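You operate a simulated robot arm through the tools that you are given. There is no shell and no other tool.

You run a simulated robot arm. Do the job below in one go: nothing can be reset, and whatever is moved stays where it is left.

JOB
Put things in order on the top of the grey workbench. At the end: the black dark bottle stands where the clear orange-band pot stood; the silver small can from the top of the grey workbench stands where the grey float stood; the clear orange-band pot stands where the green jar stood; the green jar from the top of the grey workbench is on the brown carton (marked "Drain seals"); the grey float stands where the black dark bottle stood; whatever was shut is shut again. Leave all else as you found it, and nothing knocked over.

Only the result counts: the job must be done as asked and must still hold three seconds after the hand-in. Knocking over, shifting, dropping, spilling or breaking anything else fails it. A push-on lid holds only when it is set on centred and level and pressed home; a screw cap is set on level and turned clockwise until tight.

ROBOT AND FRAMES
A 6-joint arm with a two-finger parallel gripper, fixed in place. Base frame: the origin is at the foot of the arm, x ahead of it, y to its left, z up; the work surface is at about z = 0. Readings come in mm, rad, newtons and seconds.
With the tool pointing down near the work surface it reaches from about 180 to 460 mm from the base axis. Its first joint turns from -1.222 to 1.222 rad. Payload 1.9 kg.
The tool frame sits at the grasp point between the pads (the TCP): z along the fingers, y along the line on which they close. The tips reach 23 mm beyond it. The gripper opens to 94 mm. The fingers are 38 mm wide and 10 mm thick; the gripper's body (54 by 96 mm) begins 39 mm behind the TCP.
Orientation is told as [roll, pitch, yaw] about the base's x, y, z axes, in that order, counted from this pose: with the fingers straight down and closing along the base's y, the tool's x points along the base's -x, its y along +y and its z along -z.

CONTROLS
- The arm moves only by the tool move_arm. Its argument "motion" is a list of rows, each an object of numbers (a shift or turn left out is 0, a gripper value left out holds the last): "tx", "ty", "tz": the shift along the tool's x, y, z in mm; "ax", "ay", "az": the turn, a rotation vector about the tool's x, y, z in rad. In form: [{"tx": .., "ty": .., "tz": .., "ax": .., "ay": .., "az": ..}, ...]. A call has 1 to 20 rows; each row is the pose to reach, as a shift and turn from the pose commanded when the call began, along the tool's axes at that moment. "hand" is the opening in per cent of the stroke, from 0 (shut) to 100 (fully open), set as the call begins (left out, the last holds). A row lasts 0.2 s, in which the tool goes at most 50 mm and 0.15 rad; a call with a longer step from one row to the next is refused whole, and so is a gripper value outside its range. Where a pose cannot be reached the arm comes as near as it can. A force on the tool above 40 N (or 10 N above the force at the start of the call, whichever is more), or a blocked arm, ends the call early, and 0.2 s more pass. The fingers move at their own pace (about 108 mm/s each) and stop on an object; they squeeze with about 25 N. The grip force told is the motor's: it shows also when the fingers shut on nothing. Time passes only in rows, and 0.2 s behind the last, so rows that repeat a pose let the fingers close. The reply holds the time, the measured pose of the TCP, the force on the tool along the base axes, the opening and the grip force, in the units named above and with some noise, with the torque about the TCP (base axes, N m) and any sound that the robot's microphone picked up.
- Cameras (640 x 400 px; columns grow to the right, rows downward): "scene" is fixed at [52.8, 309.5, 417.6]; the picture's right is [-0.82, -0.58, 0.00], its down [-0.36, 0.51, -0.78] and it looks along [0.45, -0.64, -0.62] (base axes); focal length 214 px, centre (320, 200). "wrist" rides on the gripper at [86, 16, -74] in the tool frame; the picture's right is [-0.18, 0.98, 0.00], its down [-0.58, -0.11, -0.81] and it looks along [-0.79, -0.15, 0.59] (tool axes); focal length 243 px, centre (320, 200). There is no depth. A picture from a camera that has moved, and an enlarged one, comes with that camera's place and axes in the base frame and with its lens.
- camera(camera): a new picture of that camera. No time passes.
- zoom(camera, box): a new picture of the part [left, top, right, bottom] of that camera's present view, enlarged. No time passes.
- finish_job(): hands the job in; it is judged then, once.

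Nothing tells you positions but the pictures and the camera data. Unless the task says otherwise, let go and move clear before handing in.

The tools are called after "Call:" by a JSON object that holds its "op" and its "data". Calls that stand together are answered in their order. move_arm: Moves the arm, as the interface text tells. Its arguments: {"type":"object","properties":{"motion":{"type":"array","items":{"type":"object","properties":{"tx":{"type":"number"},"ty":{"type":"number"},"tz":{"type":"number"},"ax":{"type":"number"},"ay":{"type":"number"},"az":{"type":"number"}}}},"hand":{"type":"number"}},"required":["motion"]} The other tools are called the same way: camera (camera) takes a picture; zoom (camera, box) takes an enlarged picture of a part of a camera's view; finish_job () hands the job in.

At the start:

```text
t: 0.0
eef_pos: [273.2, -71.1, 342.0]
orientation: [0.0, 0.001, 0.001]
force: [0.5, 0.9, -0.4]
torque: [0.01, -0.01, 0.01]
width: 93.9
grasp_force: 0.2
```

scene: 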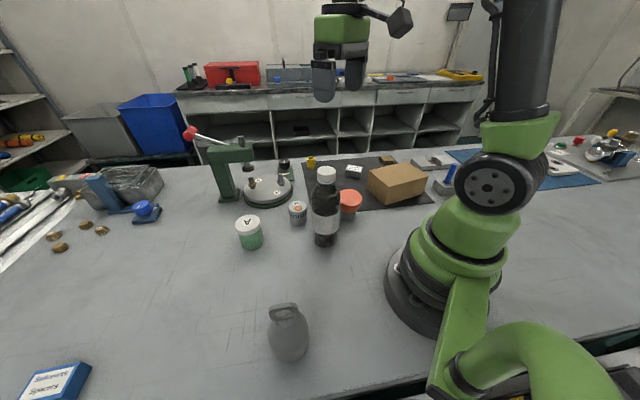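
wrist: 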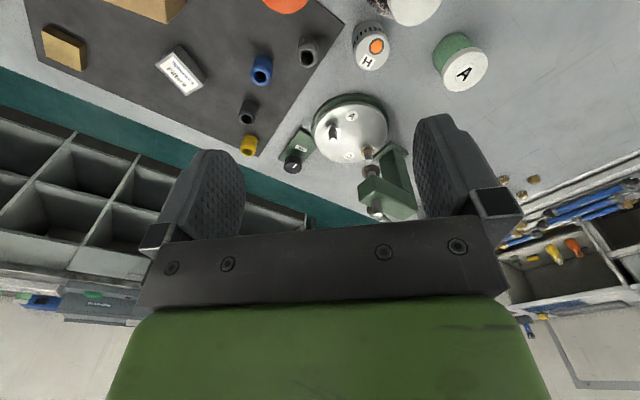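

I see a workbench with a dark bottle, a pot with an orange lid or band behind it, a small silver can, a green jar, a grey float and a brown carton. I will zoom in to identify each one before moving anything.

Call:
{"op": "zoom", "data": {"camera": "scene", "box": [220, 140, 440, 277]}}

Call:
{"op": "zoom", "data": {"camera": "scene", "box": [200, 270, 400, 395]}}

Call:
{"op": "zoom", "data": {"camera": "wrist", "box": [220, 0, 540, 200]}}

Call:
{"op": "zoom", "data": {"camera": "scene", "box": [420, 120, 640, 257]}}

Call:
{"op": "zoom", "data": {"camera": "scene", "box": [0, 140, 220, 277]}}

```text
2.91 times, centred on (330, 208) of scene
camera zoom: at [52.8, 309.5, 417.6], right [-0.82, -0.58, 0.0], down [-0.36, 0.51, -0.78], along [0.45, -0.64, -0.62], focal length 624 px, centre (291, 175)
```

zoom: 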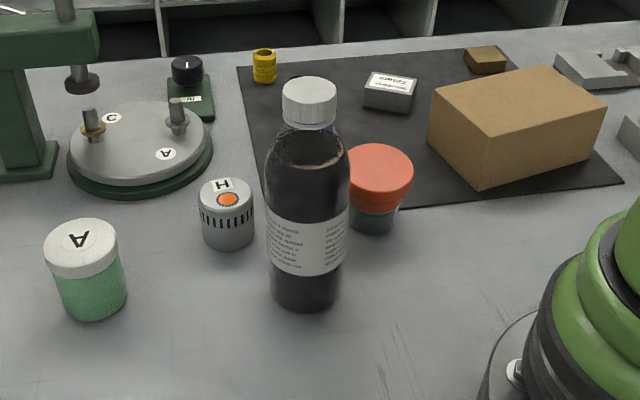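

```text
3.20 times, centred on (300, 332) of scene
camera zoom: at [52.8, 309.5, 417.6], right [-0.82, -0.58, 0.0], down [-0.36, 0.51, -0.78], along [0.45, -0.64, -0.62], focal length 686 px, centre (384, -224)
```

zoom: 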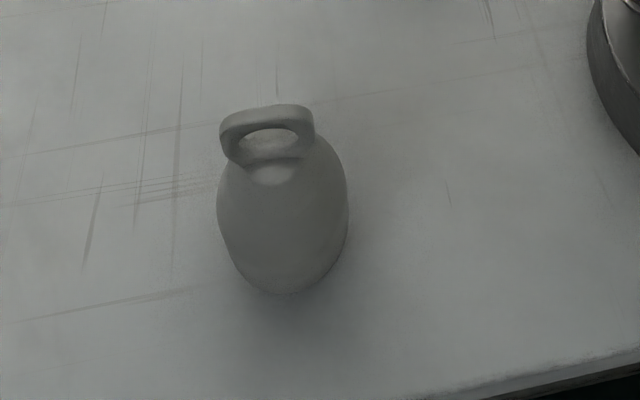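

```text
2.00 times, centred on (380, 100) of wrist
camera zoom: at [186.8, -53.1, 416.8], right [0.18, 0.98, 0.0], down [0.58, -0.11, 0.81], along [0.79, -0.15, -0.59], focal length 485 px, centre (200, 400)
```

zoom: 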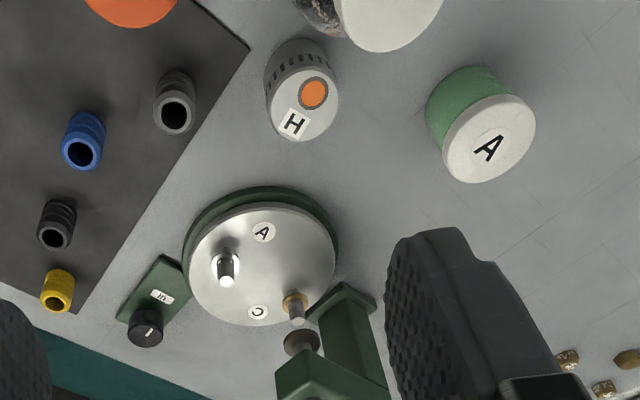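

```text
2.91 times, centred on (530, 188) of scene
camera zoom: at [52.8, 309.5, 417.6], right [-0.82, -0.58, 0.0], down [-0.36, 0.51, -0.78], along [0.45, -0.64, -0.62], focal length 624 px, centre (-291, 234)
```

zoom: 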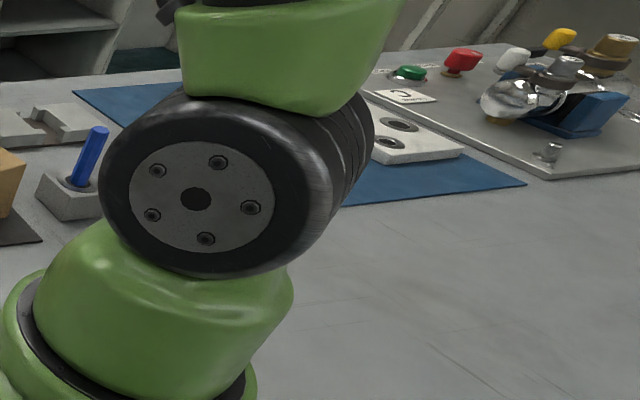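

```text
2.91 times, centred on (110, 208) of scene
camera zoom: at [52.8, 309.5, 417.6], right [-0.82, -0.58, 0.0], down [-0.36, 0.51, -0.78], along [0.45, -0.64, -0.62], focal length 624 px, centre (931, 175)
```

zoom: 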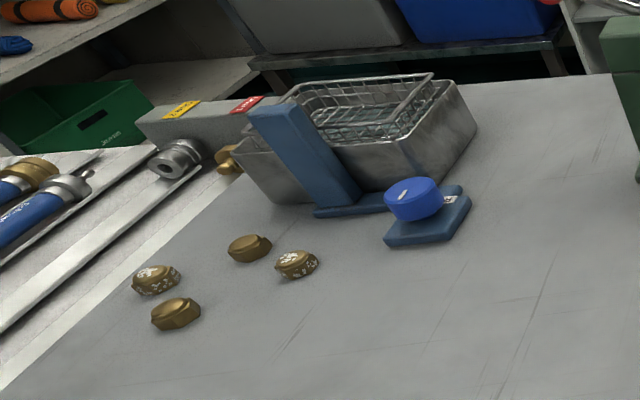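

I can tell the dark bottle, pot, can, green jar and float apart. The carton label and the lid details still need a closer look. I'll swing the wrist camera round high above everything and inspect from there.

Call:
{"op": "move_arm", "data": {"motion": [{"tx": 1, "ty": 20, "tz": 0, "az": 0.13}, {"tx": 2, "ty": 40, "tz": 0, "az": 0.26}, {"tx": 3, "ty": 60, "tz": 0, "az": 0.39}, {"tx": 4, "ty": 80, "tz": 0, "az": 0.52}, {"tx": 5, "ty": 100, "tz": 0, "az": 0.65}, {"tx": 6, "ty": 120, "tz": 0, "az": 0.78}, {"tx": 7, "ty": 140, "tz": 0, "az": 0.91}, {"tx": 8, "ty": 160, "tz": 0, "az": 1.04}, {"tx": 9, "ty": 180, "tz": 0, "az": 1.17}, {"tx": 10, "ty": 200, "tz": 0, "az": 1.3}, {"tx": 11, "ty": 220, "tz": 0, "az": 1.43}, {"tx": 12, "ty": 240, "tz": 0, "az": 1.56}], "hand": 100}}

Call:
{"op": "camera", "data": {"camera": "wrist"}}

Call:
{"op": "camera", "data": {"camera": "scene"}}

```text
t: 2.6
eef_pos: [262.3, 169.4, 341.5]
orientation: [0.0, 0.001, -1.561]
force: [-0.2, 0.2, -0.8]
torque: [0.0, 0.0, -0.02]
width: 93.9
grasp_force: 0.1
```

```text
taken
camera wrist: at [277.9, 256.5, 416.0], right [0.98, -0.18, 0.0], down [-0.1, -0.58, 0.81], along [-0.14, -0.79, -0.59], focal length 243 px, centre (320, 200)
```

wrist: 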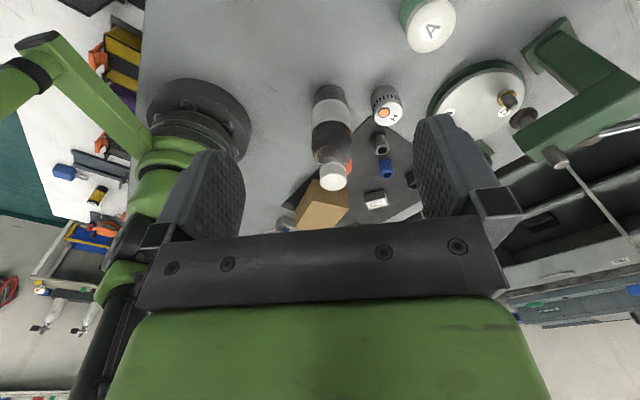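

```text
taken
```

scene: 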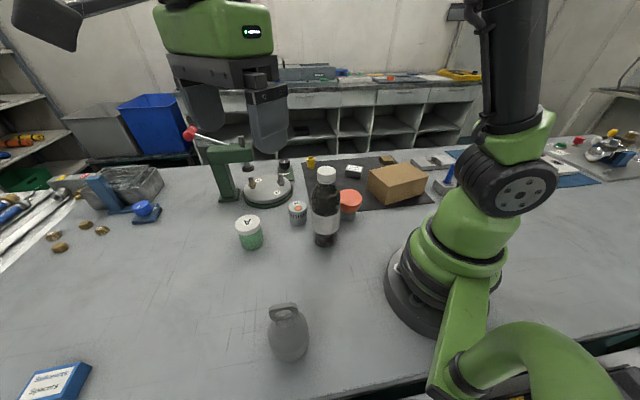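

The arm holds this orientation well, and the wrist camera now looks along -y. I'll zoom in on the bottle, can, jar and carton from here.

Call:
{"op": "zoom", "data": {"camera": "wrist", "box": [256, 70, 416, 240]}}

Call:
{"op": "zoom", "data": {"camera": "wrist", "box": [340, 0, 500, 100]}}

```text
2.35 times, centred on (336, 155) of wrist
camera zoom: at [277.9, 256.5, 416.0], right [0.98, -0.18, 0.0], down [-0.1, -0.58, 0.81], along [-0.14, -0.79, -0.59], focal length 571 px, centre (282, 306)
```

zoom: 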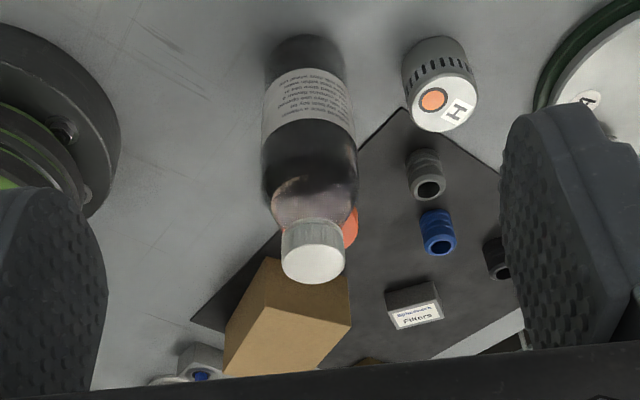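

```text
4.00 times, centred on (420, 50) of wrist
camera zoom: at [277.9, 256.5, 416.0], right [0.98, -0.18, 0.0], down [-0.1, -0.58, 0.81], along [-0.14, -0.79, -0.59], focal length 970 px, centre (-80, 800)
```

zoom: 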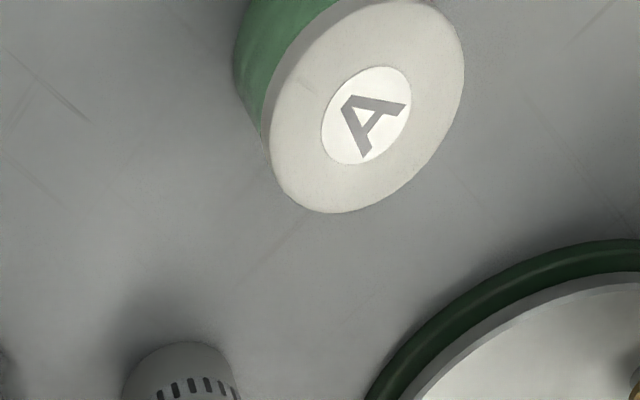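

The bottle has a ridged white screw cap, and the can has a slotted side. Next I'll swing over to the -y side, still high up, to see the pot and the carton.

Call:
{"op": "move_arm", "data": {"motion": [{"tx": -23.5, "ty": 1, "az": -0.145}, {"tx": -47, "ty": 2, "az": -0.29}, {"tx": -70.5, "ty": 3, "az": -0.435}, {"tx": -94, "ty": 4, "az": -0.58}, {"tx": -117.5, "ty": 5, "az": -0.725}, {"tx": -141, "ty": 6, "az": -0.87}, {"tx": -164.5, "ty": 7, "az": -1.015}, {"tx": -188, "ty": 8, "az": -1.16}, {"tx": -211.5, "ty": 9, "az": -1.305}, {"tx": -235, "ty": 10, "az": -1.45}, {"tx": -258.5, "ty": 11, "az": -1.595}, {"tx": -282, "ty": 12, "az": -1.74}, {"tx": -305.5, "ty": 13, "az": -1.885}, {"tx": -329, "ty": 14, "az": -2.03}, {"tx": -352.5, "ty": 15, "az": -2.175}, {"tx": -376, "ty": 16, "az": -2.32}, {"tx": -399.5, "ty": 17, "az": -2.465}, {"tx": -423, "ty": 18, "az": -2.61}, {"tx": -446.5, "ty": 19, "az": -2.755}, {"tx": -470, "ty": 20, "az": -2.9}]}}

Call:
{"op": "camera", "data": {"camera": "wrist"}}

Call:
{"op": "camera", "data": {"camera": "scene"}}

```text
t: 6.8
eef_pos: [281.4, -287.8, 334.9]
orientation: [-0.001, 0.0, 1.338]
force: [0.0, -0.6, 1.0]
torque: [-0.02, 0.0, 0.0]
width: 94.1
grasp_force: 0.1
out of reach, approached as far as the arm can: row 20
```

```text
taken
camera wrist: at [246.4, -366.8, 408.7], right [-0.91, 0.4, 0.0], down [0.24, 0.54, 0.81], along [0.33, 0.74, -0.59], focal length 243 px, centre (320, 200)
```

wrist: 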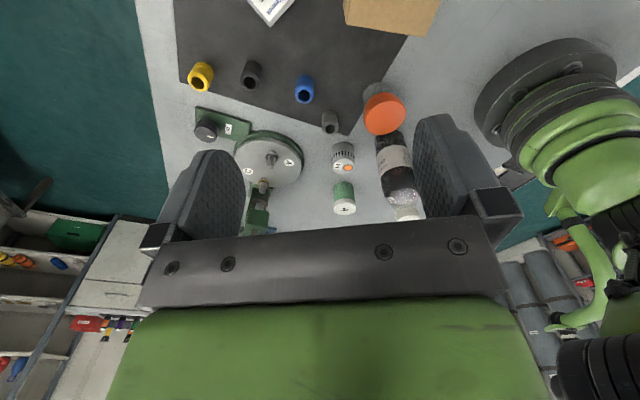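

```text
taken
```

scene: 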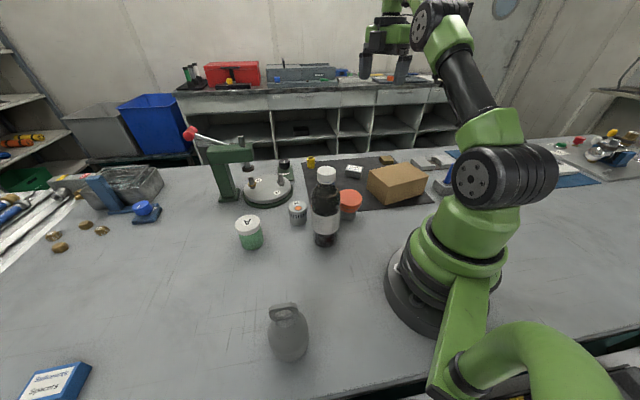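

From this side I can see the pot's orange lid and the carton's edge. I'll zoom in on both.

Call:
{"op": "zoom", "data": {"camera": "wrist", "box": [310, 60, 470, 230]}}

Call:
{"op": "zoom", "data": {"camera": "wrist", "box": [230, 0, 470, 150]}}

```text
2.35 times, centred on (390, 145) of wrist
camera zoom: at [246.4, -366.8, 408.7], right [-0.91, 0.4, 0.0], down [0.24, 0.54, 0.81], along [0.33, 0.74, -0.59], focal length 571 px, centre (155, 329)
```

zoom: 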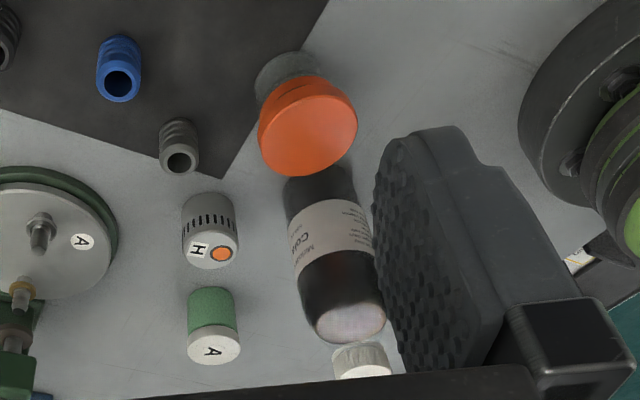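

```text
2.67 times, centred on (350, 75) of wrist
camera zoom: at [246.4, -366.8, 408.7], right [-0.91, 0.4, 0.0], down [0.24, 0.54, 0.81], along [0.33, 0.74, -0.59], focal length 647 px, centre (240, 533)
```

zoom: 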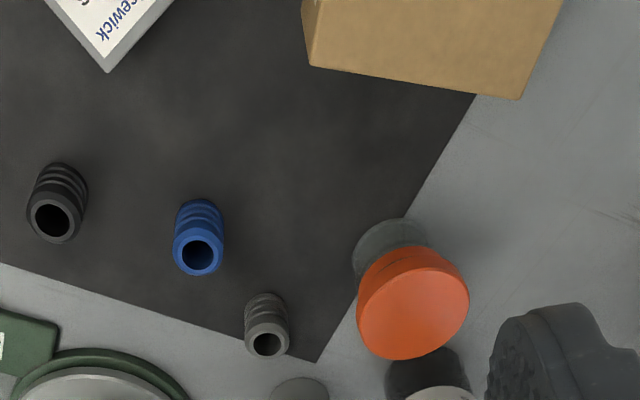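

The pot is about 63 mm tall, and its orange lid is wider than its body. The carton appears to be near (175, -305). I'll turn back to look along -y for a proper view of the carton and its label.

Call:
{"op": "move_arm", "data": {"motion": [{"tx": -11, "ty": 3, "tz": 0, "az": 0.144}, {"tx": -22, "ty": 6, "tz": 0, "az": 0.288}, {"tx": -33, "ty": 9, "tz": 0, "az": 0.432}, {"tx": -44, "ty": 12, "tz": 0, "az": 0.576}, {"tx": -55, "ty": 15, "tz": 0, "az": 0.72}, {"tx": -66, "ty": 18, "tz": 0, "az": 0.864}, {"tx": -77, "ty": 21, "tz": 0, "az": 1.008}, {"tx": -88, "ty": 24, "tz": 0, "az": 1.152}, {"tx": -99, "ty": 27, "tz": 0, "az": 1.296}, {"tx": -110, "ty": 30, "tz": 0, "az": 1.44}, {"tx": -121, "ty": 33, "tz": 0, "az": 1.584}, {"tx": -132, "ty": 36, "tz": 0, "az": 1.728}, {"tx": -143, "ty": 39, "tz": 0, "az": 1.872}, {"tx": -154, "ty": 42, "tz": 0, "az": 2.016}, {"tx": -165, "ty": 45, "tz": 0, "az": 2.16}, {"tx": -176, "ty": 48, "tz": 0, "az": 2.304}, {"tx": -187, "ty": 51, "tz": 0, "az": 2.448}, {"tx": -198, "ty": 54, "tz": 0, "az": 2.592}, {"tx": -209, "ty": 57, "tz": 0, "az": 2.736}]}}

Call:
{"op": "camera", "data": {"camera": "wrist"}}

```text
t: 10.8
eef_pos: [274.1, -71.0, 334.6]
orientation: [0.0, -0.001, -1.401]
force: [0.3, 0.3, -0.3]
torque: [-0.01, -0.03, 0.0]
width: 94.0
grasp_force: 0.1
```

```text
taken
camera wrist: at [275.6, 17.5, 408.2], right [1.0, -0.01, 0.0], down [-0.01, -0.59, 0.81], along [-0.01, -0.81, -0.59], focal length 243 px, centre (320, 200)
```

wrist: 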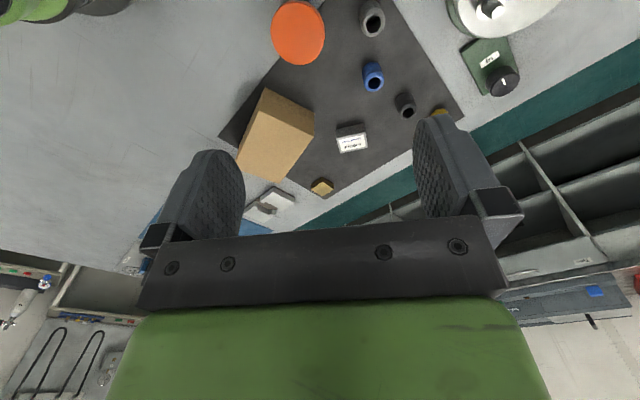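

The commanded pose follows the reached pose, which makes planning easier. I'll zoom in on the carton and the pot.

Call:
{"op": "zoom", "data": {"camera": "wrist", "box": [210, 70, 370, 200]}}

Call:
{"op": "zoom", "data": {"camera": "wrist", "box": [230, 0, 420, 110]}}

```text
3.08 times, centred on (290, 135) of wrist
camera zoom: at [275.6, 17.5, 408.2], right [1.0, -0.01, 0.0], down [-0.01, -0.59, 0.81], along [-0.01, -0.81, -0.59], focal length 746 px, centre (412, 400)
```

zoom: 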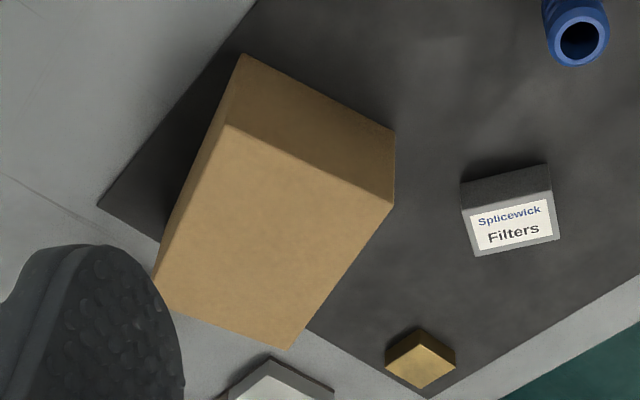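

```text
3.37 times, centred on (325, 55) of wrist
camera zoom: at [275.6, 17.5, 408.2], right [1.0, -0.01, 0.0], down [-0.01, -0.59, 0.81], along [-0.01, -0.81, -0.59], focal length 817 px, centre (303, 688)
```

zoom: 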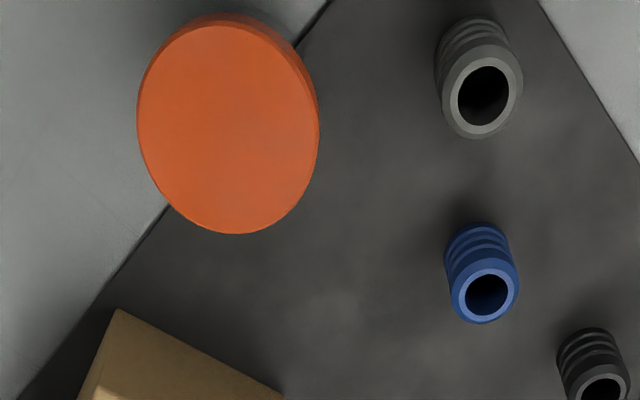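

The carton is about 98 x 150 mm and 70 mm high, with its top centre near (181, -297). The pot's lid centre is near (247, -106). Next I'll hover above the green jar, which I estimate is near (401, 118), to measure it from close up.

Call:
{"op": "move_arm", "data": {"motion": [{"tx": 13.7, "ty": 13.1, "tz": 0, "az": -0.1417}, {"tx": 27.5, "ty": 26.2, "tz": 0, "az": -0.2833}, {"tx": 41.2, "ty": 39.3, "tz": 10, "az": -0.425}, {"tx": 54.9, "ty": 52.4, "tz": 20, "az": -0.5667}, {"tx": 68.7, "ty": 65.5, "tz": 30, "az": -0.7083}, {"tx": 82.4, "ty": 78.6, "tz": 45, "az": -0.85}, {"tx": 96.1, "ty": 91.6, "tz": 60, "az": -0.9917}, {"tx": 109.9, "ty": 104.7, "tz": 75, "az": -1.1333}, {"tx": 123.6, "ty": 117.8, "tz": 90, "az": -1.275}, {"tx": 137.3, "ty": 130.9, "tz": 105, "az": -1.4167}, {"tx": 151.1, "ty": 144, "tz": 120, "az": -1.5583}, {"tx": 164.8, "ty": 157.1, "tz": 134, "az": -1.7}]}}

Call:
{"op": "camera", "data": {"camera": "wrist"}}

Call:
{"op": "camera", "data": {"camera": "scene"}}

```text
t: 13.4
eef_pos: [398.6, 121.2, 199.1]
orientation: [0.0, -0.002, 0.307]
force: [-0.3, 0.9, 0.0]
torque: [-0.04, -0.01, 0.0]
width: 94.0
grasp_force: 0.1
```

```text
taken
camera wrist: at [312.6, 110.3, 274.2], right [-0.12, 0.99, 0.0], down [0.59, 0.07, 0.81], along [0.8, 0.1, -0.59], focal length 243 px, centre (320, 200)
```

wrist: 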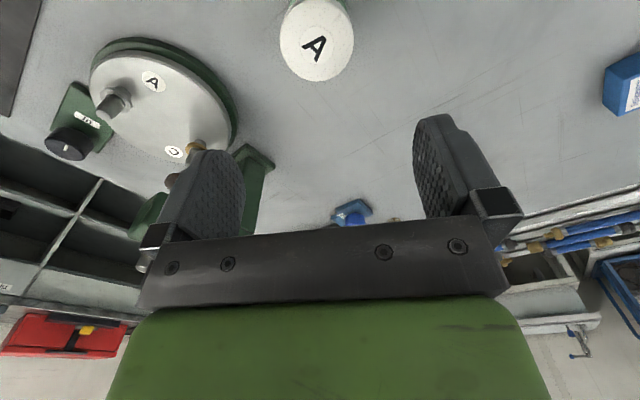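

```text
taken
```

scene: 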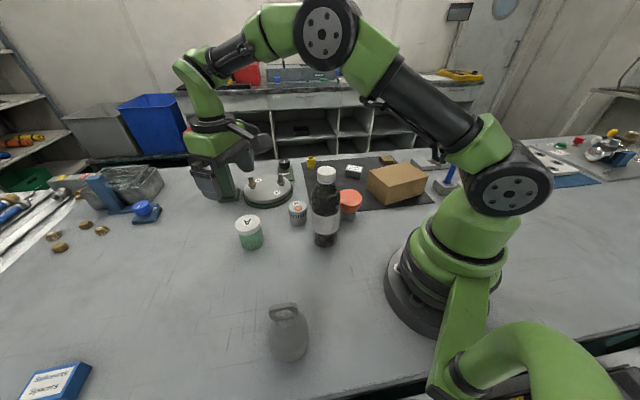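

The jar's lid is visible just below the gripper. I'll zoom in to measure it.

Call:
{"op": "zoom", "data": {"camera": "wrist", "box": [240, 0, 400, 100]}}

Call:
{"op": "zoom", "data": {"camera": "scene", "box": [210, 195, 290, 265]}}

Call:
{"op": "zoom", "data": {"camera": "scene", "box": [285, 150, 375, 260]}}

```text
4.00 times, centred on (320, 50) of wrist
camera zoom: at [312.6, 110.3, 274.2], right [-0.12, 0.99, 0.0], down [0.59, 0.07, 0.81], along [0.8, 0.1, -0.59], focal length 970 px, centre (320, 800)
```

zoom: 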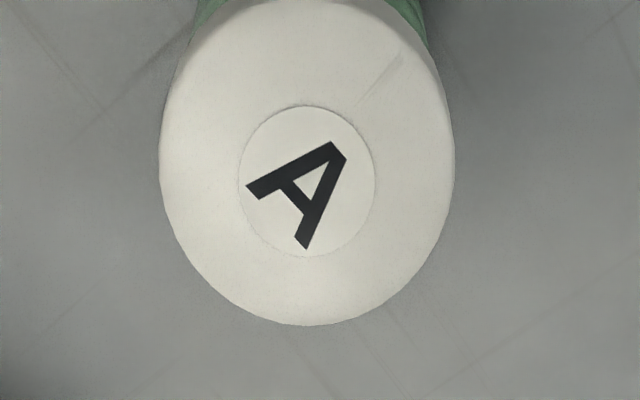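

```text
5.71 times, centred on (250, 230) of scene
camera zoom: at [52.8, 309.5, 417.6], right [-0.82, -0.58, 0.0], down [-0.36, 0.51, -0.78], along [0.45, -0.64, -0.62], focal length 1226 px, centre (720, 29)
```

zoom: 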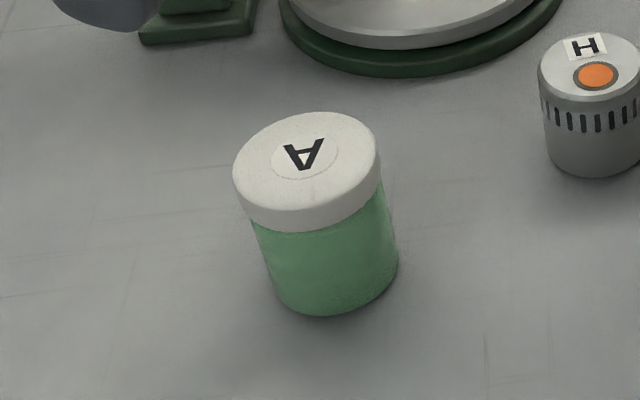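

```text
3.64 times, centred on (330, 205) of scene
camera zoom: at [52.8, 309.5, 417.6], right [-0.82, -0.58, 0.0], down [-0.36, 0.51, -0.78], along [0.45, -0.64, -0.62], focal length 780 px, centre (284, 182)
```

zoom: 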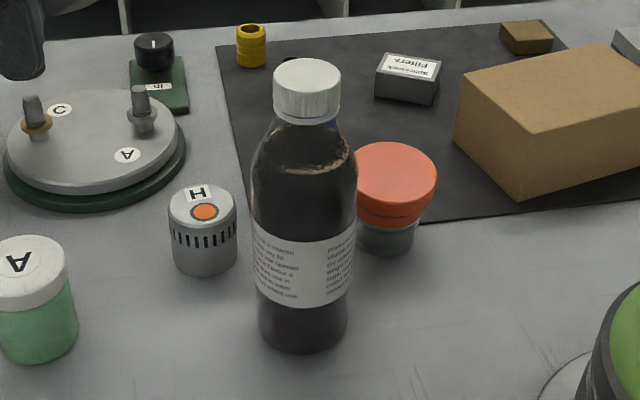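

The jar's centre looks to be at about (391, 118). Its top is near z = 72 and its lid is about 57 mm wide. I'll centre over it, come down to a hover above the lid and check again.

Call:
{"op": "move_arm", "data": {"motion": [{"tx": 4, "ty": -0.4, "tz": 15}, {"tx": 8.2, "ty": -0.7, "tz": 35}, {"tx": 8.2, "ty": -0.7, "tz": 55}, {"tx": 8.2, "ty": -0.7, "tz": 69}, {"tx": 8.2, "ty": -0.7, "tz": 69}]}}

Call:
{"op": "camera", "data": {"camera": "wrist"}}

Call:
{"op": "camera", "data": {"camera": "scene"}}

```text
t: 14.6
eef_pos: [391.9, 117.5, 130.0]
orientation: [0.0, 0.0, 0.304]
force: [-0.1, -0.1, 0.5]
torque: [0.01, -0.05, 0.02]
width: 94.1
grasp_force: 0.2
```

```text
taken
camera wrist: at [305.3, 106.9, 205.2], right [-0.12, 0.99, 0.0], down [0.59, 0.07, 0.81], along [0.8, 0.09, -0.59], focal length 243 px, centre (320, 200)
```

wrist: 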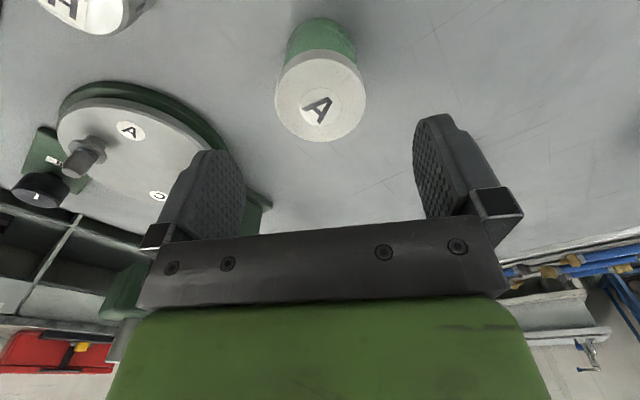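

```text
taken
```

scene: 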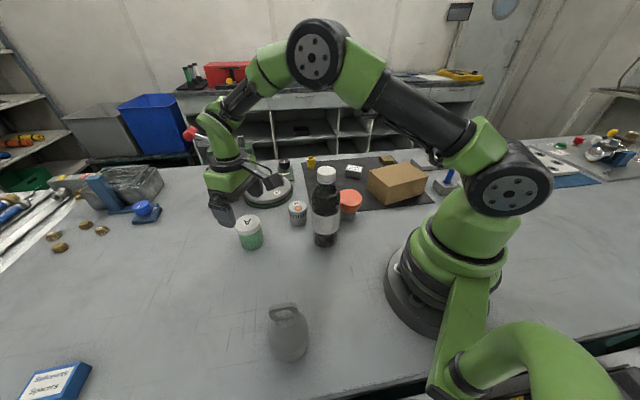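

The lid sits directly beneath the gripper at (391, 117), with its top at z ≈ 71. I'll descend around the lid, close, and do a small test lift.

Call:
{"op": "move_arm", "data": {"motion": [{"tx": 0.8, "ty": 0, "tz": 15}, {"tx": 0.8, "ty": 0, "tz": 30}, {"tx": 0.8, "ty": 0, "tz": 45}, {"tx": 0.8, "ty": 0, "tz": 60}, {"tx": 0.8, "ty": 0, "tz": 73}, {"tx": 0.8, "ty": 0, "tz": 73}], "hand": 100}}

Call:
{"op": "camera", "data": {"camera": "wrist"}}

Call:
{"op": "camera", "data": {"camera": "scene"}}

```text
t: 16.0
eef_pos: [392.4, 115.5, 57.2]
orientation: [-0.001, 0.0, 0.305]
force: [0.3, -0.7, 0.0]
torque: [0.01, 0.05, 0.0]
width: 94.1
grasp_force: 0.1
```

```text
taken
camera wrist: at [303.7, 106.5, 131.5], right [-0.12, 0.99, 0.0], down [0.59, 0.07, 0.81], along [0.8, 0.09, -0.59], focal length 243 px, centre (320, 200)
```

wrist: 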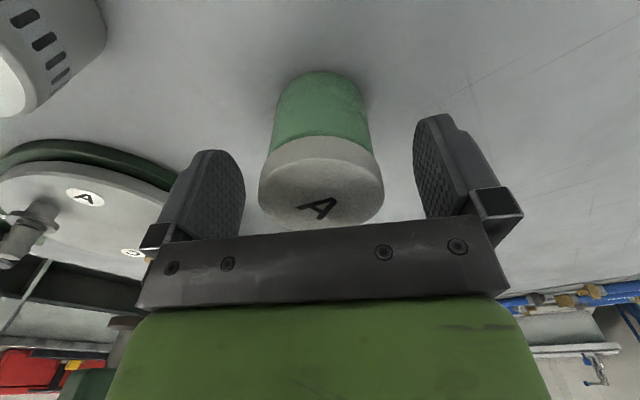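

```text
taken
```

scene: 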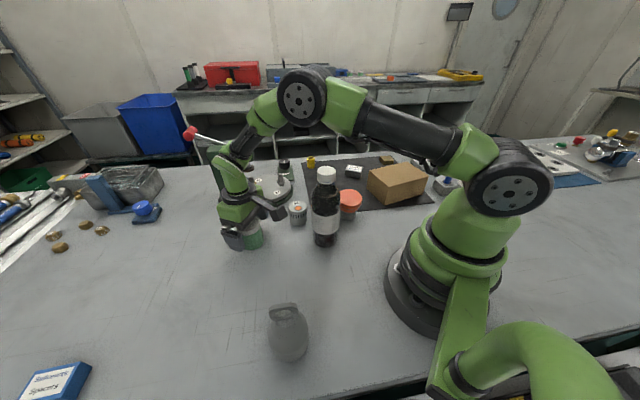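

The jar stands centred between the fingers. I'll close the gripper on it now.

Call:
{"op": "move_arm", "data": {"motion": [{"tz": 0}, {"tz": 0}, {"tz": 0}, {"tz": 0}], "hand": 0}}

Call:
{"op": "camera", "data": {"camera": "wrist"}}

```text
t: 17.0
eef_pos: [390.7, 115.7, 55.8]
orientation: [0.001, 0.0, 0.302]
force: [-0.7, 0.5, 0.5]
torque: [0.0, 0.0, -0.02]
width: 56.0
grasp_force: 25.3
```

```text
taken
camera wrist: at [303.7, 106.5, 131.7], right [-0.12, 0.99, 0.0], down [0.59, 0.07, 0.81], along [0.8, 0.1, -0.59], focal length 243 px, centre (320, 200)
```

wrist: 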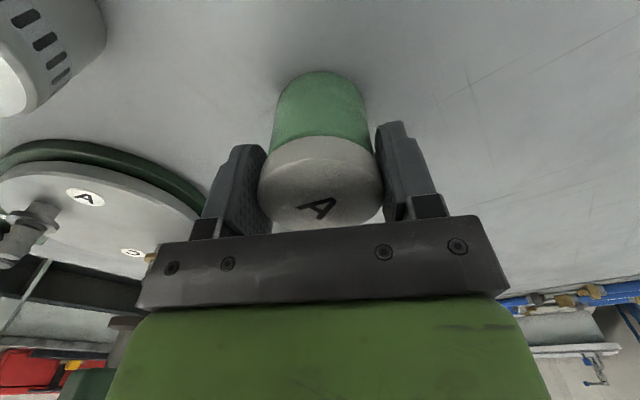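

The jar is gripped at 56 mm. I'll lift it a few millimetres slowly and check that the body rises with the lid.

Call:
{"op": "move_arm", "data": {"motion": [{"tz": -2}, {"tz": -4}, {"tz": -7}, {"tz": -10}, {"tz": -12}, {"tz": -12}], "hand": 0}}

Call:
{"op": "camera", "data": {"camera": "wrist"}}

Call:
{"op": "zoom", "data": {"camera": "scene", "box": [200, 180, 300, 270]}}

```text
t: 18.4
eef_pos: [392.2, 115.1, 69.6]
orientation: [0.001, 0.0, 0.305]
force: [-0.5, 0.4, -1.3]
torque: [-0.02, -0.01, -0.03]
width: 56.1
grasp_force: 25.5
```

```text
taken
camera wrist: at [304.7, 105.9, 143.7], right [-0.12, 0.99, 0.0], down [0.59, 0.07, 0.81], along [0.8, 0.1, -0.59], focal length 243 px, centre (320, 200)
```

wrist: 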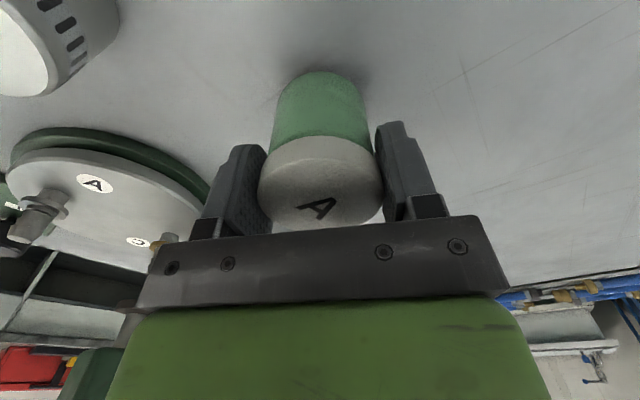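

```text
4.44 times, centred on (250, 225) of scene
camera zoom: at [52.8, 309.5, 417.6], right [-0.82, -0.58, 0.0], down [-0.36, 0.51, -0.78], along [0.45, -0.64, -0.62], focal length 953 px, centre (631, 89)
```

zoom: 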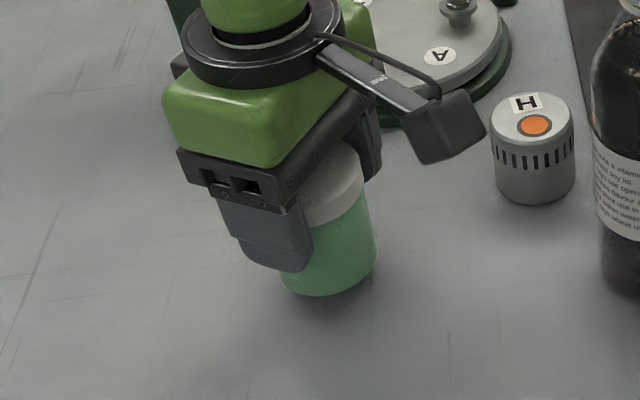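

The whole jar lifts as one, with a load of about 1.5 N. Now I'll raise it well above the bottle.

Call:
{"op": "move_arm", "data": {"motion": [{"tz": -15}, {"tz": -35}, {"tz": -55}, {"tz": -75}, {"tz": -95}, {"tz": -115}, {"tz": -135}, {"tz": -155}, {"tz": -175}, {"tz": -195}, {"tz": -210}], "hand": 0}}

```text
t: 20.8
eef_pos: [391.3, 115.1, 279.7]
orientation: [-0.002, 0.001, 0.304]
force: [0.5, -0.1, -1.9]
torque: [0.03, 0.0, 0.01]
width: 56.5
grasp_force: 24.6
```

The jar is at z ≈ 280, clear of everything. I'll carry it across to hover above the carton.

Call:
{"op": "move_arm", "data": {"motion": [{"tx": 8, "ty": -8, "az": 0.03}, {"tx": 20, "ty": -20, "az": 0.08}, {"tx": 36, "ty": -37, "az": 0.14}, {"tx": 53, "ty": -54, "az": 0.2}, {"tx": 70, "ty": -72, "az": 0.26}, {"tx": 88, "ty": -90, "az": 0.33}, {"tx": 106, "ty": -109, "az": 0.4}, {"tx": 124, "ty": -127, "az": 0.47}, {"tx": 142, "ty": -146, "az": 0.54}, {"tx": 160, "ty": -164, "az": 0.61}, {"tx": 178, "ty": -183, "az": 0.68}, {"tx": 196, "ty": -201, "az": 0.75}, {"tx": 214, "ty": -220, "az": 0.82}, {"tx": 232, "ty": -238, "az": 0.89}, {"tx": 250, "ty": -257, "az": 0.96}, {"tx": 268, "ty": -275, "az": 1.03}, {"tx": 285, "ty": -293, "az": 1.09}, {"tx": 302, "ty": -310, "az": 1.15}, {"tx": 315, "ty": -324, "az": 1.18}, {"tx": 324, "ty": -333, "az": 1.2}], "hand": 0}}

Call:
{"op": "camera", "data": {"camera": "wrist"}}

Call:
{"op": "camera", "data": {"camera": "scene"}}

```text
t: 25.0
eef_pos: [183.2, -299.0, 280.3]
orientation: [0.0, 0.001, -0.898]
force: [0.8, -1.0, -0.8]
torque: [0.01, 0.03, -0.01]
width: 56.2
grasp_force: 25.1
```

```text
taken
camera wrist: at [141.5, -220.9, 354.5], right [0.88, 0.47, 0.0], down [0.28, -0.52, 0.81], along [0.38, -0.71, -0.59], focal length 243 px, centre (320, 200)
```

wrist: 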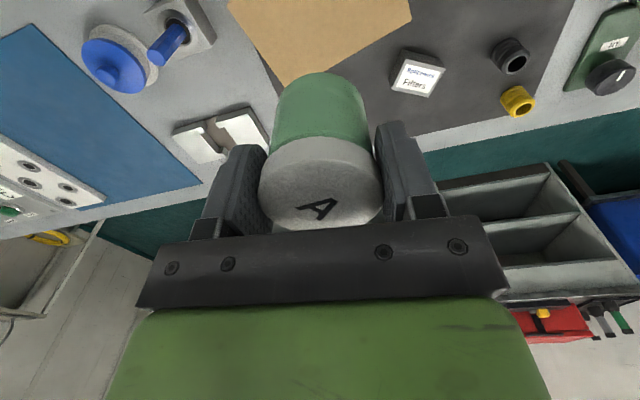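

```text
taken
```

scene: 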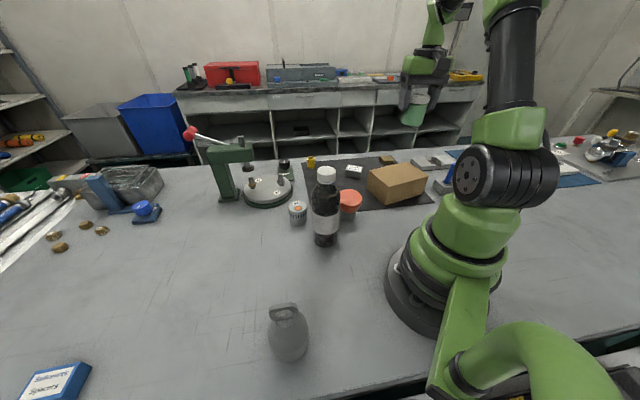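

The jar hovers over the carton, whose top centre I now put at about (180, -293). I'll lower it until it is just above the carton's top.

Call:
{"op": "move_arm", "data": {"motion": [{"tx": 1, "ty": 0, "tz": 15}, {"tx": 2, "ty": 0.5, "tz": 30}, {"tx": 4, "ty": 1, "tz": 50}, {"tx": 5.6, "ty": 1, "tz": 70}, {"tx": 5.6, "ty": 1, "tz": 90}, {"tx": 5.6, "ty": 1, "tz": 110}, {"tx": 5.6, "ty": 1, "tz": 125}, {"tx": 5.6, "ty": 1, "tz": 137}, {"tx": 5.6, "ty": 1, "tz": 142}, {"tx": 5.6, "ty": 1, "tz": 142}], "hand": 0}}

Call:
{"op": "camera", "data": {"camera": "wrist"}}

Call:
{"op": "zoom", "data": {"camera": "scene", "box": [340, 110, 460, 230]}}

```text
t: 27.2
eef_pos: [179.1, -293.1, 136.3]
orientation: [-0.001, -0.001, -0.897]
force: [-0.4, 0.1, -1.4]
torque: [0.03, 0.0, 0.02]
width: 56.0
grasp_force: 25.5
```

```text
taken
camera wrist: at [138.0, -214.9, 211.9], right [0.88, 0.47, 0.0], down [0.28, -0.52, 0.81], along [0.38, -0.71, -0.59], focal length 243 px, centre (320, 200)
```

wrist: 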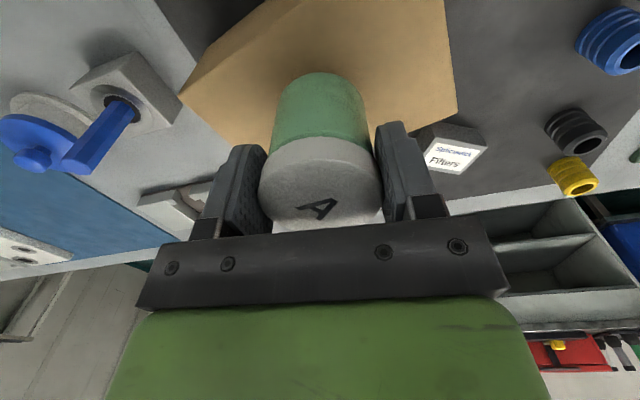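

```text
3.33 times, centred on (400, 170) of scene
camera zoom: at [52.8, 309.5, 417.6], right [-0.82, -0.58, 0.0], down [-0.36, 0.51, -0.78], along [0.45, -0.64, -0.62], focal length 715 px, centre (53, 300)
```

zoom: 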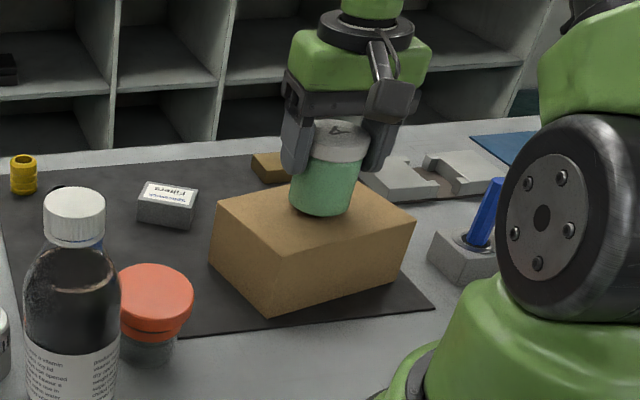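

The jar is just above the middle of the carton. I'll lower it in fine steps to find contact.

Call:
{"op": "move_arm", "data": {"motion": [{"tz": 2}, {"tz": 4}, {"tz": 6}, {"tz": 7}, {"tz": 8}], "hand": 0}}

Call:
{"op": "zoom", "data": {"camera": "scene", "box": [370, 130, 450, 210]}}

```text
t: 28.4
eef_pos: [179.6, -294.2, 130.2]
orientation: [-0.001, -0.002, -0.897]
force: [0.9, 2.3, 11.4]
torque: [0.19, 0.0, 0.04]
width: 56.1
grasp_force: 25.7
```

```text
5.00 times, centred on (410, 170) of scene
camera zoom: at [52.7, 309.5, 417.6], right [-0.82, -0.58, 0.0], down [-0.36, 0.51, -0.78], along [0.45, -0.64, -0.62], focal length 1072 px, centre (-130, 350)
```

zoom: 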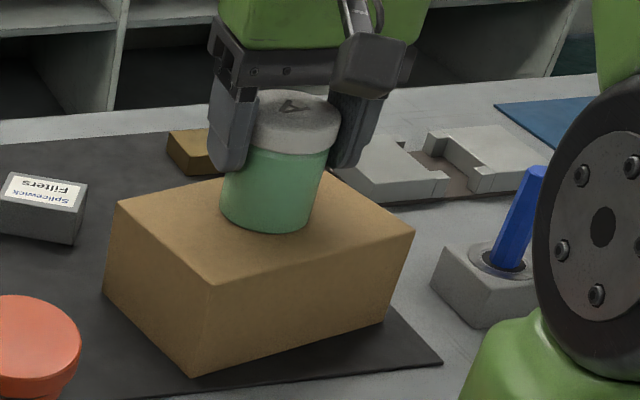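

The jar touches the carton, but it sits slightly toward the back. I'll raise it a little, shift it toward the centre and lower it again.

Call:
{"op": "move_arm", "data": {"motion": [{"tz": -3}, {"tz": -6}, {"tx": 4, "ty": 2, "tz": -6}, {"tx": 8.3, "ty": 4.1, "tz": -6}, {"tx": 8.3, "ty": 4.1, "tz": -4}, {"tx": 8.3, "ty": 4.1, "tz": -2.5}, {"tx": 8.3, "ty": 4.1, "tz": -1.5}, {"tx": 8.3, "ty": 4.1, "tz": -0.8}, {"tx": 8.3, "ty": 4.1, "tz": -0.8}], "hand": 0}}

Call:
{"op": "zoom", "data": {"camera": "scene", "box": [370, 130, 450, 210]}}

```text
t: 30.4
eef_pos: [178.1, -284.6, 129.8]
orientation: [0.0, 0.001, -0.898]
force: [-1.7, 2.1, 4.7]
torque: [0.0, 0.06, 0.0]
width: 56.5
grasp_force: 24.5
```

```text
5.00 times, centred on (410, 170) of scene
camera zoom: at [52.8, 309.5, 417.6], right [-0.82, -0.58, 0.0], down [-0.36, 0.51, -0.78], along [0.45, -0.64, -0.62], focal length 1072 px, centre (-130, 350)
```

zoom: 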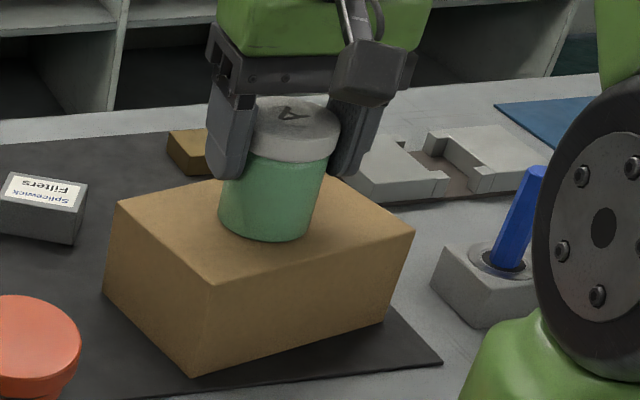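

The jar is seated nearer the centre and the carton hasn't moved. I'll release it and rise straight up.

Call:
{"op": "move_arm", "data": {"motion": [{"tz": 0}, {"tz": 0}, {"tz": 0}], "hand": 100}}

Call:
{"op": "move_arm", "data": {"motion": [{"tz": -10}, {"tz": -25}, {"tz": -45}, {"tz": -70}, {"tz": -100}, {"tz": -130}, {"tz": -160}], "hand": 100}}

Call:
{"op": "camera", "data": {"camera": "scene"}}

Call:
{"op": "camera", "data": {"camera": "wrist"}}

```text
t: 31.2
eef_pos: [175.9, -284.4, 130.2]
orientation: [0.001, 0.001, -0.898]
force: [0.2, 1.0, 0.0]
torque: [0.0, -0.02, -0.01]
width: 94.3
grasp_force: 0.0
```

```text
t: 32.8
eef_pos: [177.4, -285.1, 290.7]
orientation: [0.0, 0.001, -0.898]
force: [-0.1, -0.6, 0.3]
torque: [0.0, 0.0, 0.04]
width: 94.0
grasp_force: 0.0
```

```text
taken
```

scene: 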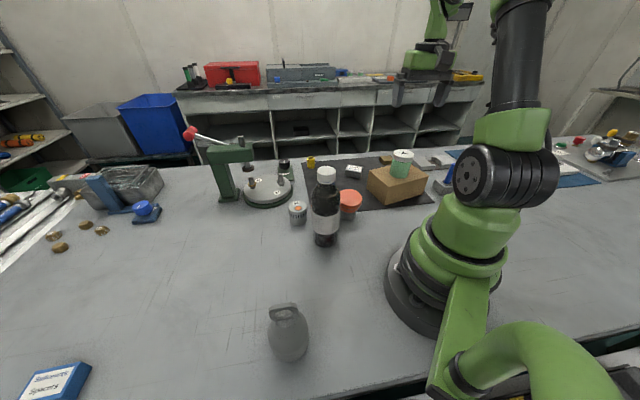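

```text
taken
camera wrist: at [136.9, -206.2, 365.4], right [0.88, 0.47, 0.0], down [0.28, -0.52, 0.81], along [0.38, -0.71, -0.59], focal length 243 px, centre (320, 200)
```

wrist: 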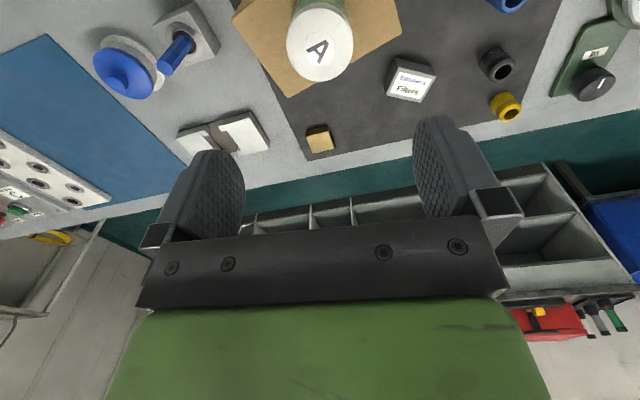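

The green jar stands on the carton and the carton is unmoved. Next is the pot: I'll hover above (247, -106) with the wrist turned so the fingers close along x, well away from the bottle.

Call:
{"op": "move_arm", "data": {"motion": [{"tx": 6, "ty": 10, "az": -0.144}, {"tx": 12, "ty": 20, "az": -0.288}, {"tx": 18, "ty": 31, "az": -0.432}, {"tx": 24, "ty": 41, "az": -0.576}, {"tx": 30, "ty": 51, "az": -0.72}, {"tx": 36, "ty": 62, "az": -0.864}, {"tx": 42, "ty": 72, "az": -1.008}, {"tx": 48, "ty": 82, "tz": 5, "az": -1.152}, {"tx": 54, "ty": 92, "tz": 15, "az": -1.296}, {"tx": 60, "ty": 103, "tz": 25, "az": -1.44}, {"tx": 66, "ty": 113, "tz": 35, "az": -1.584}, {"tx": 72, "ty": 123, "tz": 45, "az": -1.728}, {"tx": 78, "ty": 134, "tz": 55, "az": -1.872}, {"tx": 84, "ty": 144, "tz": 67, "az": -2.016}, {"tx": 90, "ty": 154, "tz": 79, "az": -2.16}, {"tx": 95.4, "ty": 164.3, "tz": 91, "az": -2.298}], "hand": 100}}

Call:
{"op": "camera", "data": {"camera": "wrist"}}

Call:
{"op": "camera", "data": {"camera": "scene"}}

```text
t: 36.2
eef_pos: [248.7, -107.5, 200.1]
orientation: [-0.003, 0.0, 1.402]
force: [-0.7, 0.1, 0.5]
torque: [-0.05, 0.02, -0.04]
width: 94.2
grasp_force: 0.0
```

```text
taken
camera wrist: at [217.0, -189.0, 274.2], right [-0.94, 0.34, 0.0], down [0.2, 0.56, 0.81], along [0.28, 0.76, -0.59], focal length 243 px, centre (320, 200)
```

wrist: 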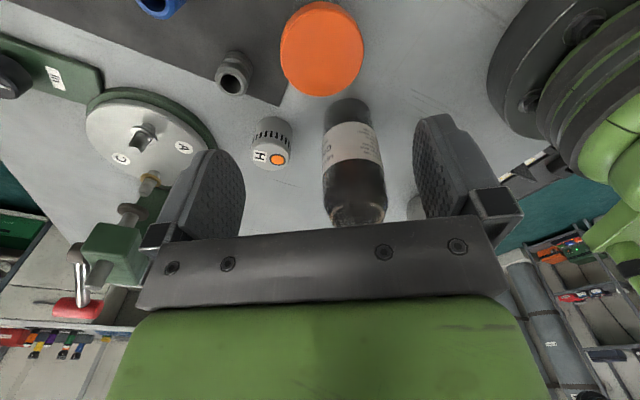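

```text
taken
```

scene: 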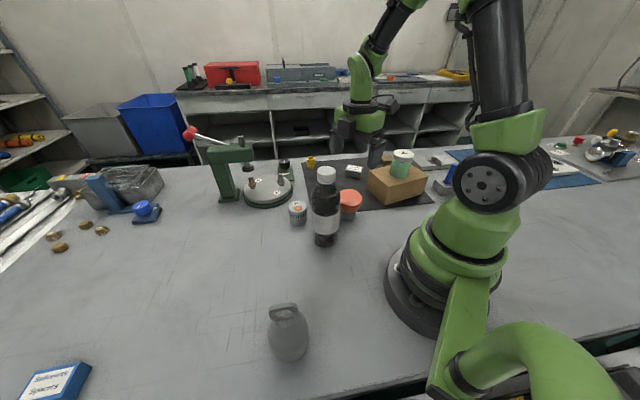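

The pot lid is right beneath the gripper. I'll lower to a closer hover to refine its position and see its body.

Call:
{"op": "move_arm", "data": {"motion": [{"tz": 15}, {"tz": 35}, {"tz": 55}, {"tz": 70}, {"tz": 70}], "hand": 100}}

Call:
{"op": "camera", "data": {"camera": "wrist"}}

Call:
{"op": "zoom", "data": {"camera": "wrist", "box": [220, 0, 420, 160]}}

```text
t: 37.4
eef_pos: [246.4, -106.9, 131.1]
orientation: [0.0, -0.001, 1.403]
force: [-0.1, 0.2, -0.2]
torque: [-0.02, -0.02, 0.0]
width: 94.3
grasp_force: 0.1
```

```text
taken
camera wrist: at [215.7, -189.1, 203.5], right [-0.94, 0.35, 0.0], down [0.21, 0.55, 0.81], along [0.28, 0.76, -0.59], focal length 243 px, centre (320, 200)
```

wrist: 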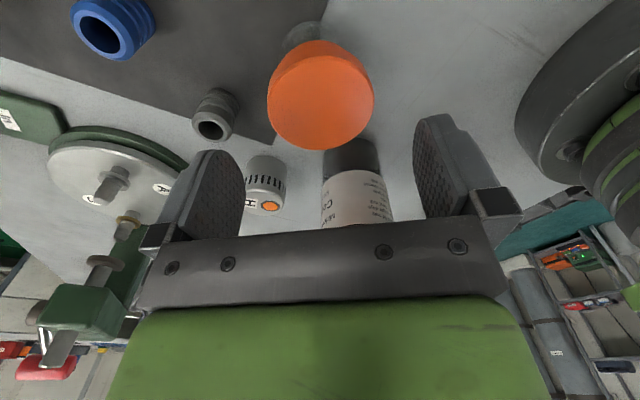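

```text
2.50 times, centred on (320, 80) of wrist
camera zoom: at [215.7, -189.1, 203.5], right [-0.94, 0.35, 0.0], down [0.21, 0.55, 0.81], along [0.28, 0.76, -0.59], focal length 606 px, centre (320, 500)
```

zoom: 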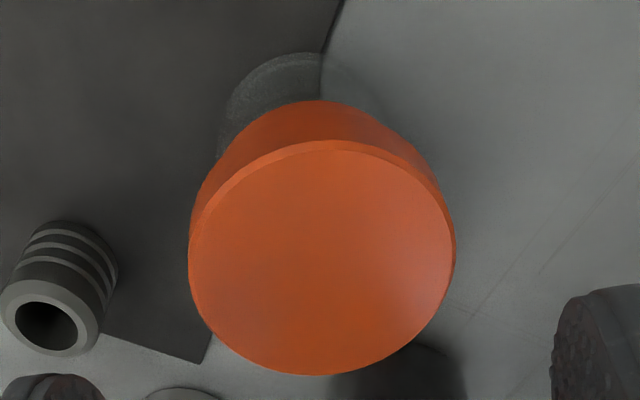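

The pot's lid is about 66 mm wide, its top is at z ≈ 65, and its centre is at about (246, -107), right under the TCP. I'll go down around the lid.

Call:
{"op": "move_arm", "data": {"motion": [{"tz": 15}, {"tz": 30}, {"tz": 45}, {"tz": 60}, {"tz": 72}, {"tz": 79.5}, {"tz": 79.5}], "hand": 100}}

Call:
{"op": "camera", "data": {"camera": "wrist"}}

Call:
{"op": "zoom", "data": {"camera": "scene", "box": [280, 130, 440, 250]}}

```text
t: 39.0
eef_pos: [246.9, -107.3, 50.1]
orientation: [0.001, 0.0, 1.402]
force: [-0.7, -0.1, 0.1]
torque: [0.0, 0.02, -0.02]
width: 93.8
grasp_force: 0.1
```

```text
taken
camera wrist: at [216.0, -188.6, 124.8], right [-0.94, 0.35, 0.0], down [0.2, 0.55, 0.81], along [0.28, 0.76, -0.59], focal length 243 px, centre (320, 200)
```

wrist: 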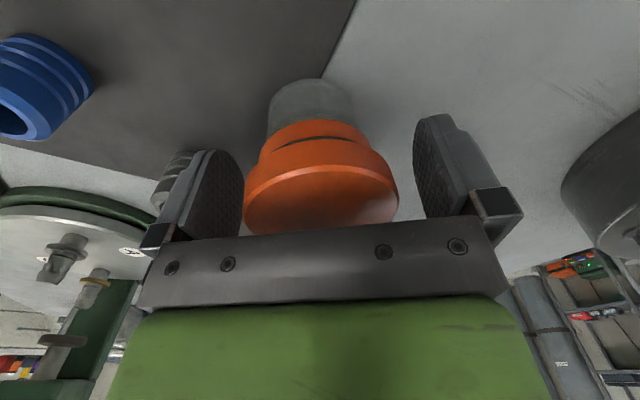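

```text
3.33 times, centred on (360, 190) of scene
camera zoom: at [52.8, 309.5, 417.6], right [-0.82, -0.58, 0.0], down [-0.36, 0.51, -0.78], along [0.45, -0.64, -0.62], focal length 715 px, centre (187, 233)
```

zoom: 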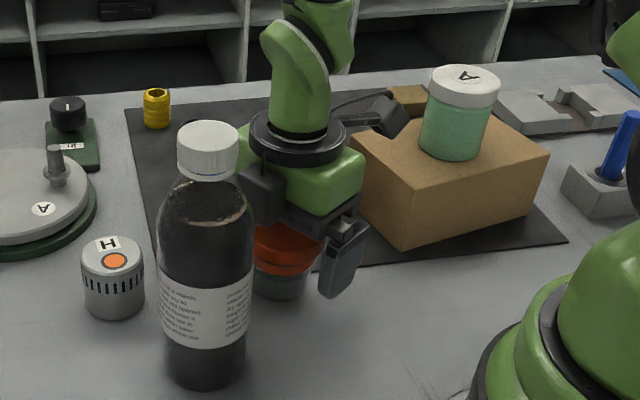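

The pot stands centred, with a wide orange cap over a narrower orange band. I'll close on it and test-lift slowly.

Call:
{"op": "move_arm", "data": {"motion": [{"tz": 0}, {"tz": 0}, {"tz": 0}, {"tz": 0}], "hand": 0}}

Call:
{"op": "camera", "data": {"camera": "wrist"}}

```text
t: 40.0
eef_pos: [245.2, -107.0, 49.6]
orientation: [-0.001, -0.001, 1.402]
force: [-0.2, -0.1, -0.6]
torque: [0.02, 0.02, -0.03]
width: 67.9
grasp_force: 24.9
```

```text
taken
camera wrist: at [215.9, -188.7, 124.9], right [-0.94, 0.35, 0.0], down [0.21, 0.55, 0.81], along [0.28, 0.76, -0.59], focal length 243 px, centre (320, 200)
```

wrist: 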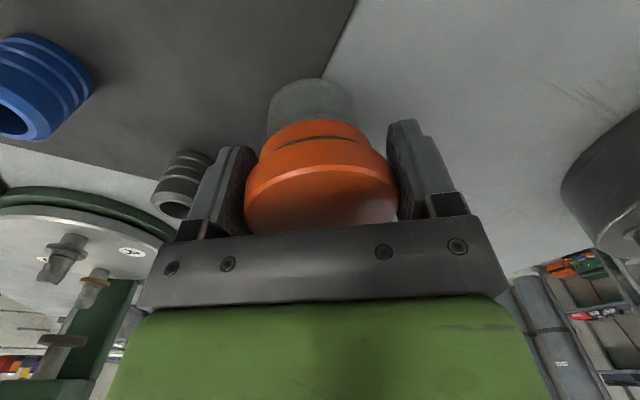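

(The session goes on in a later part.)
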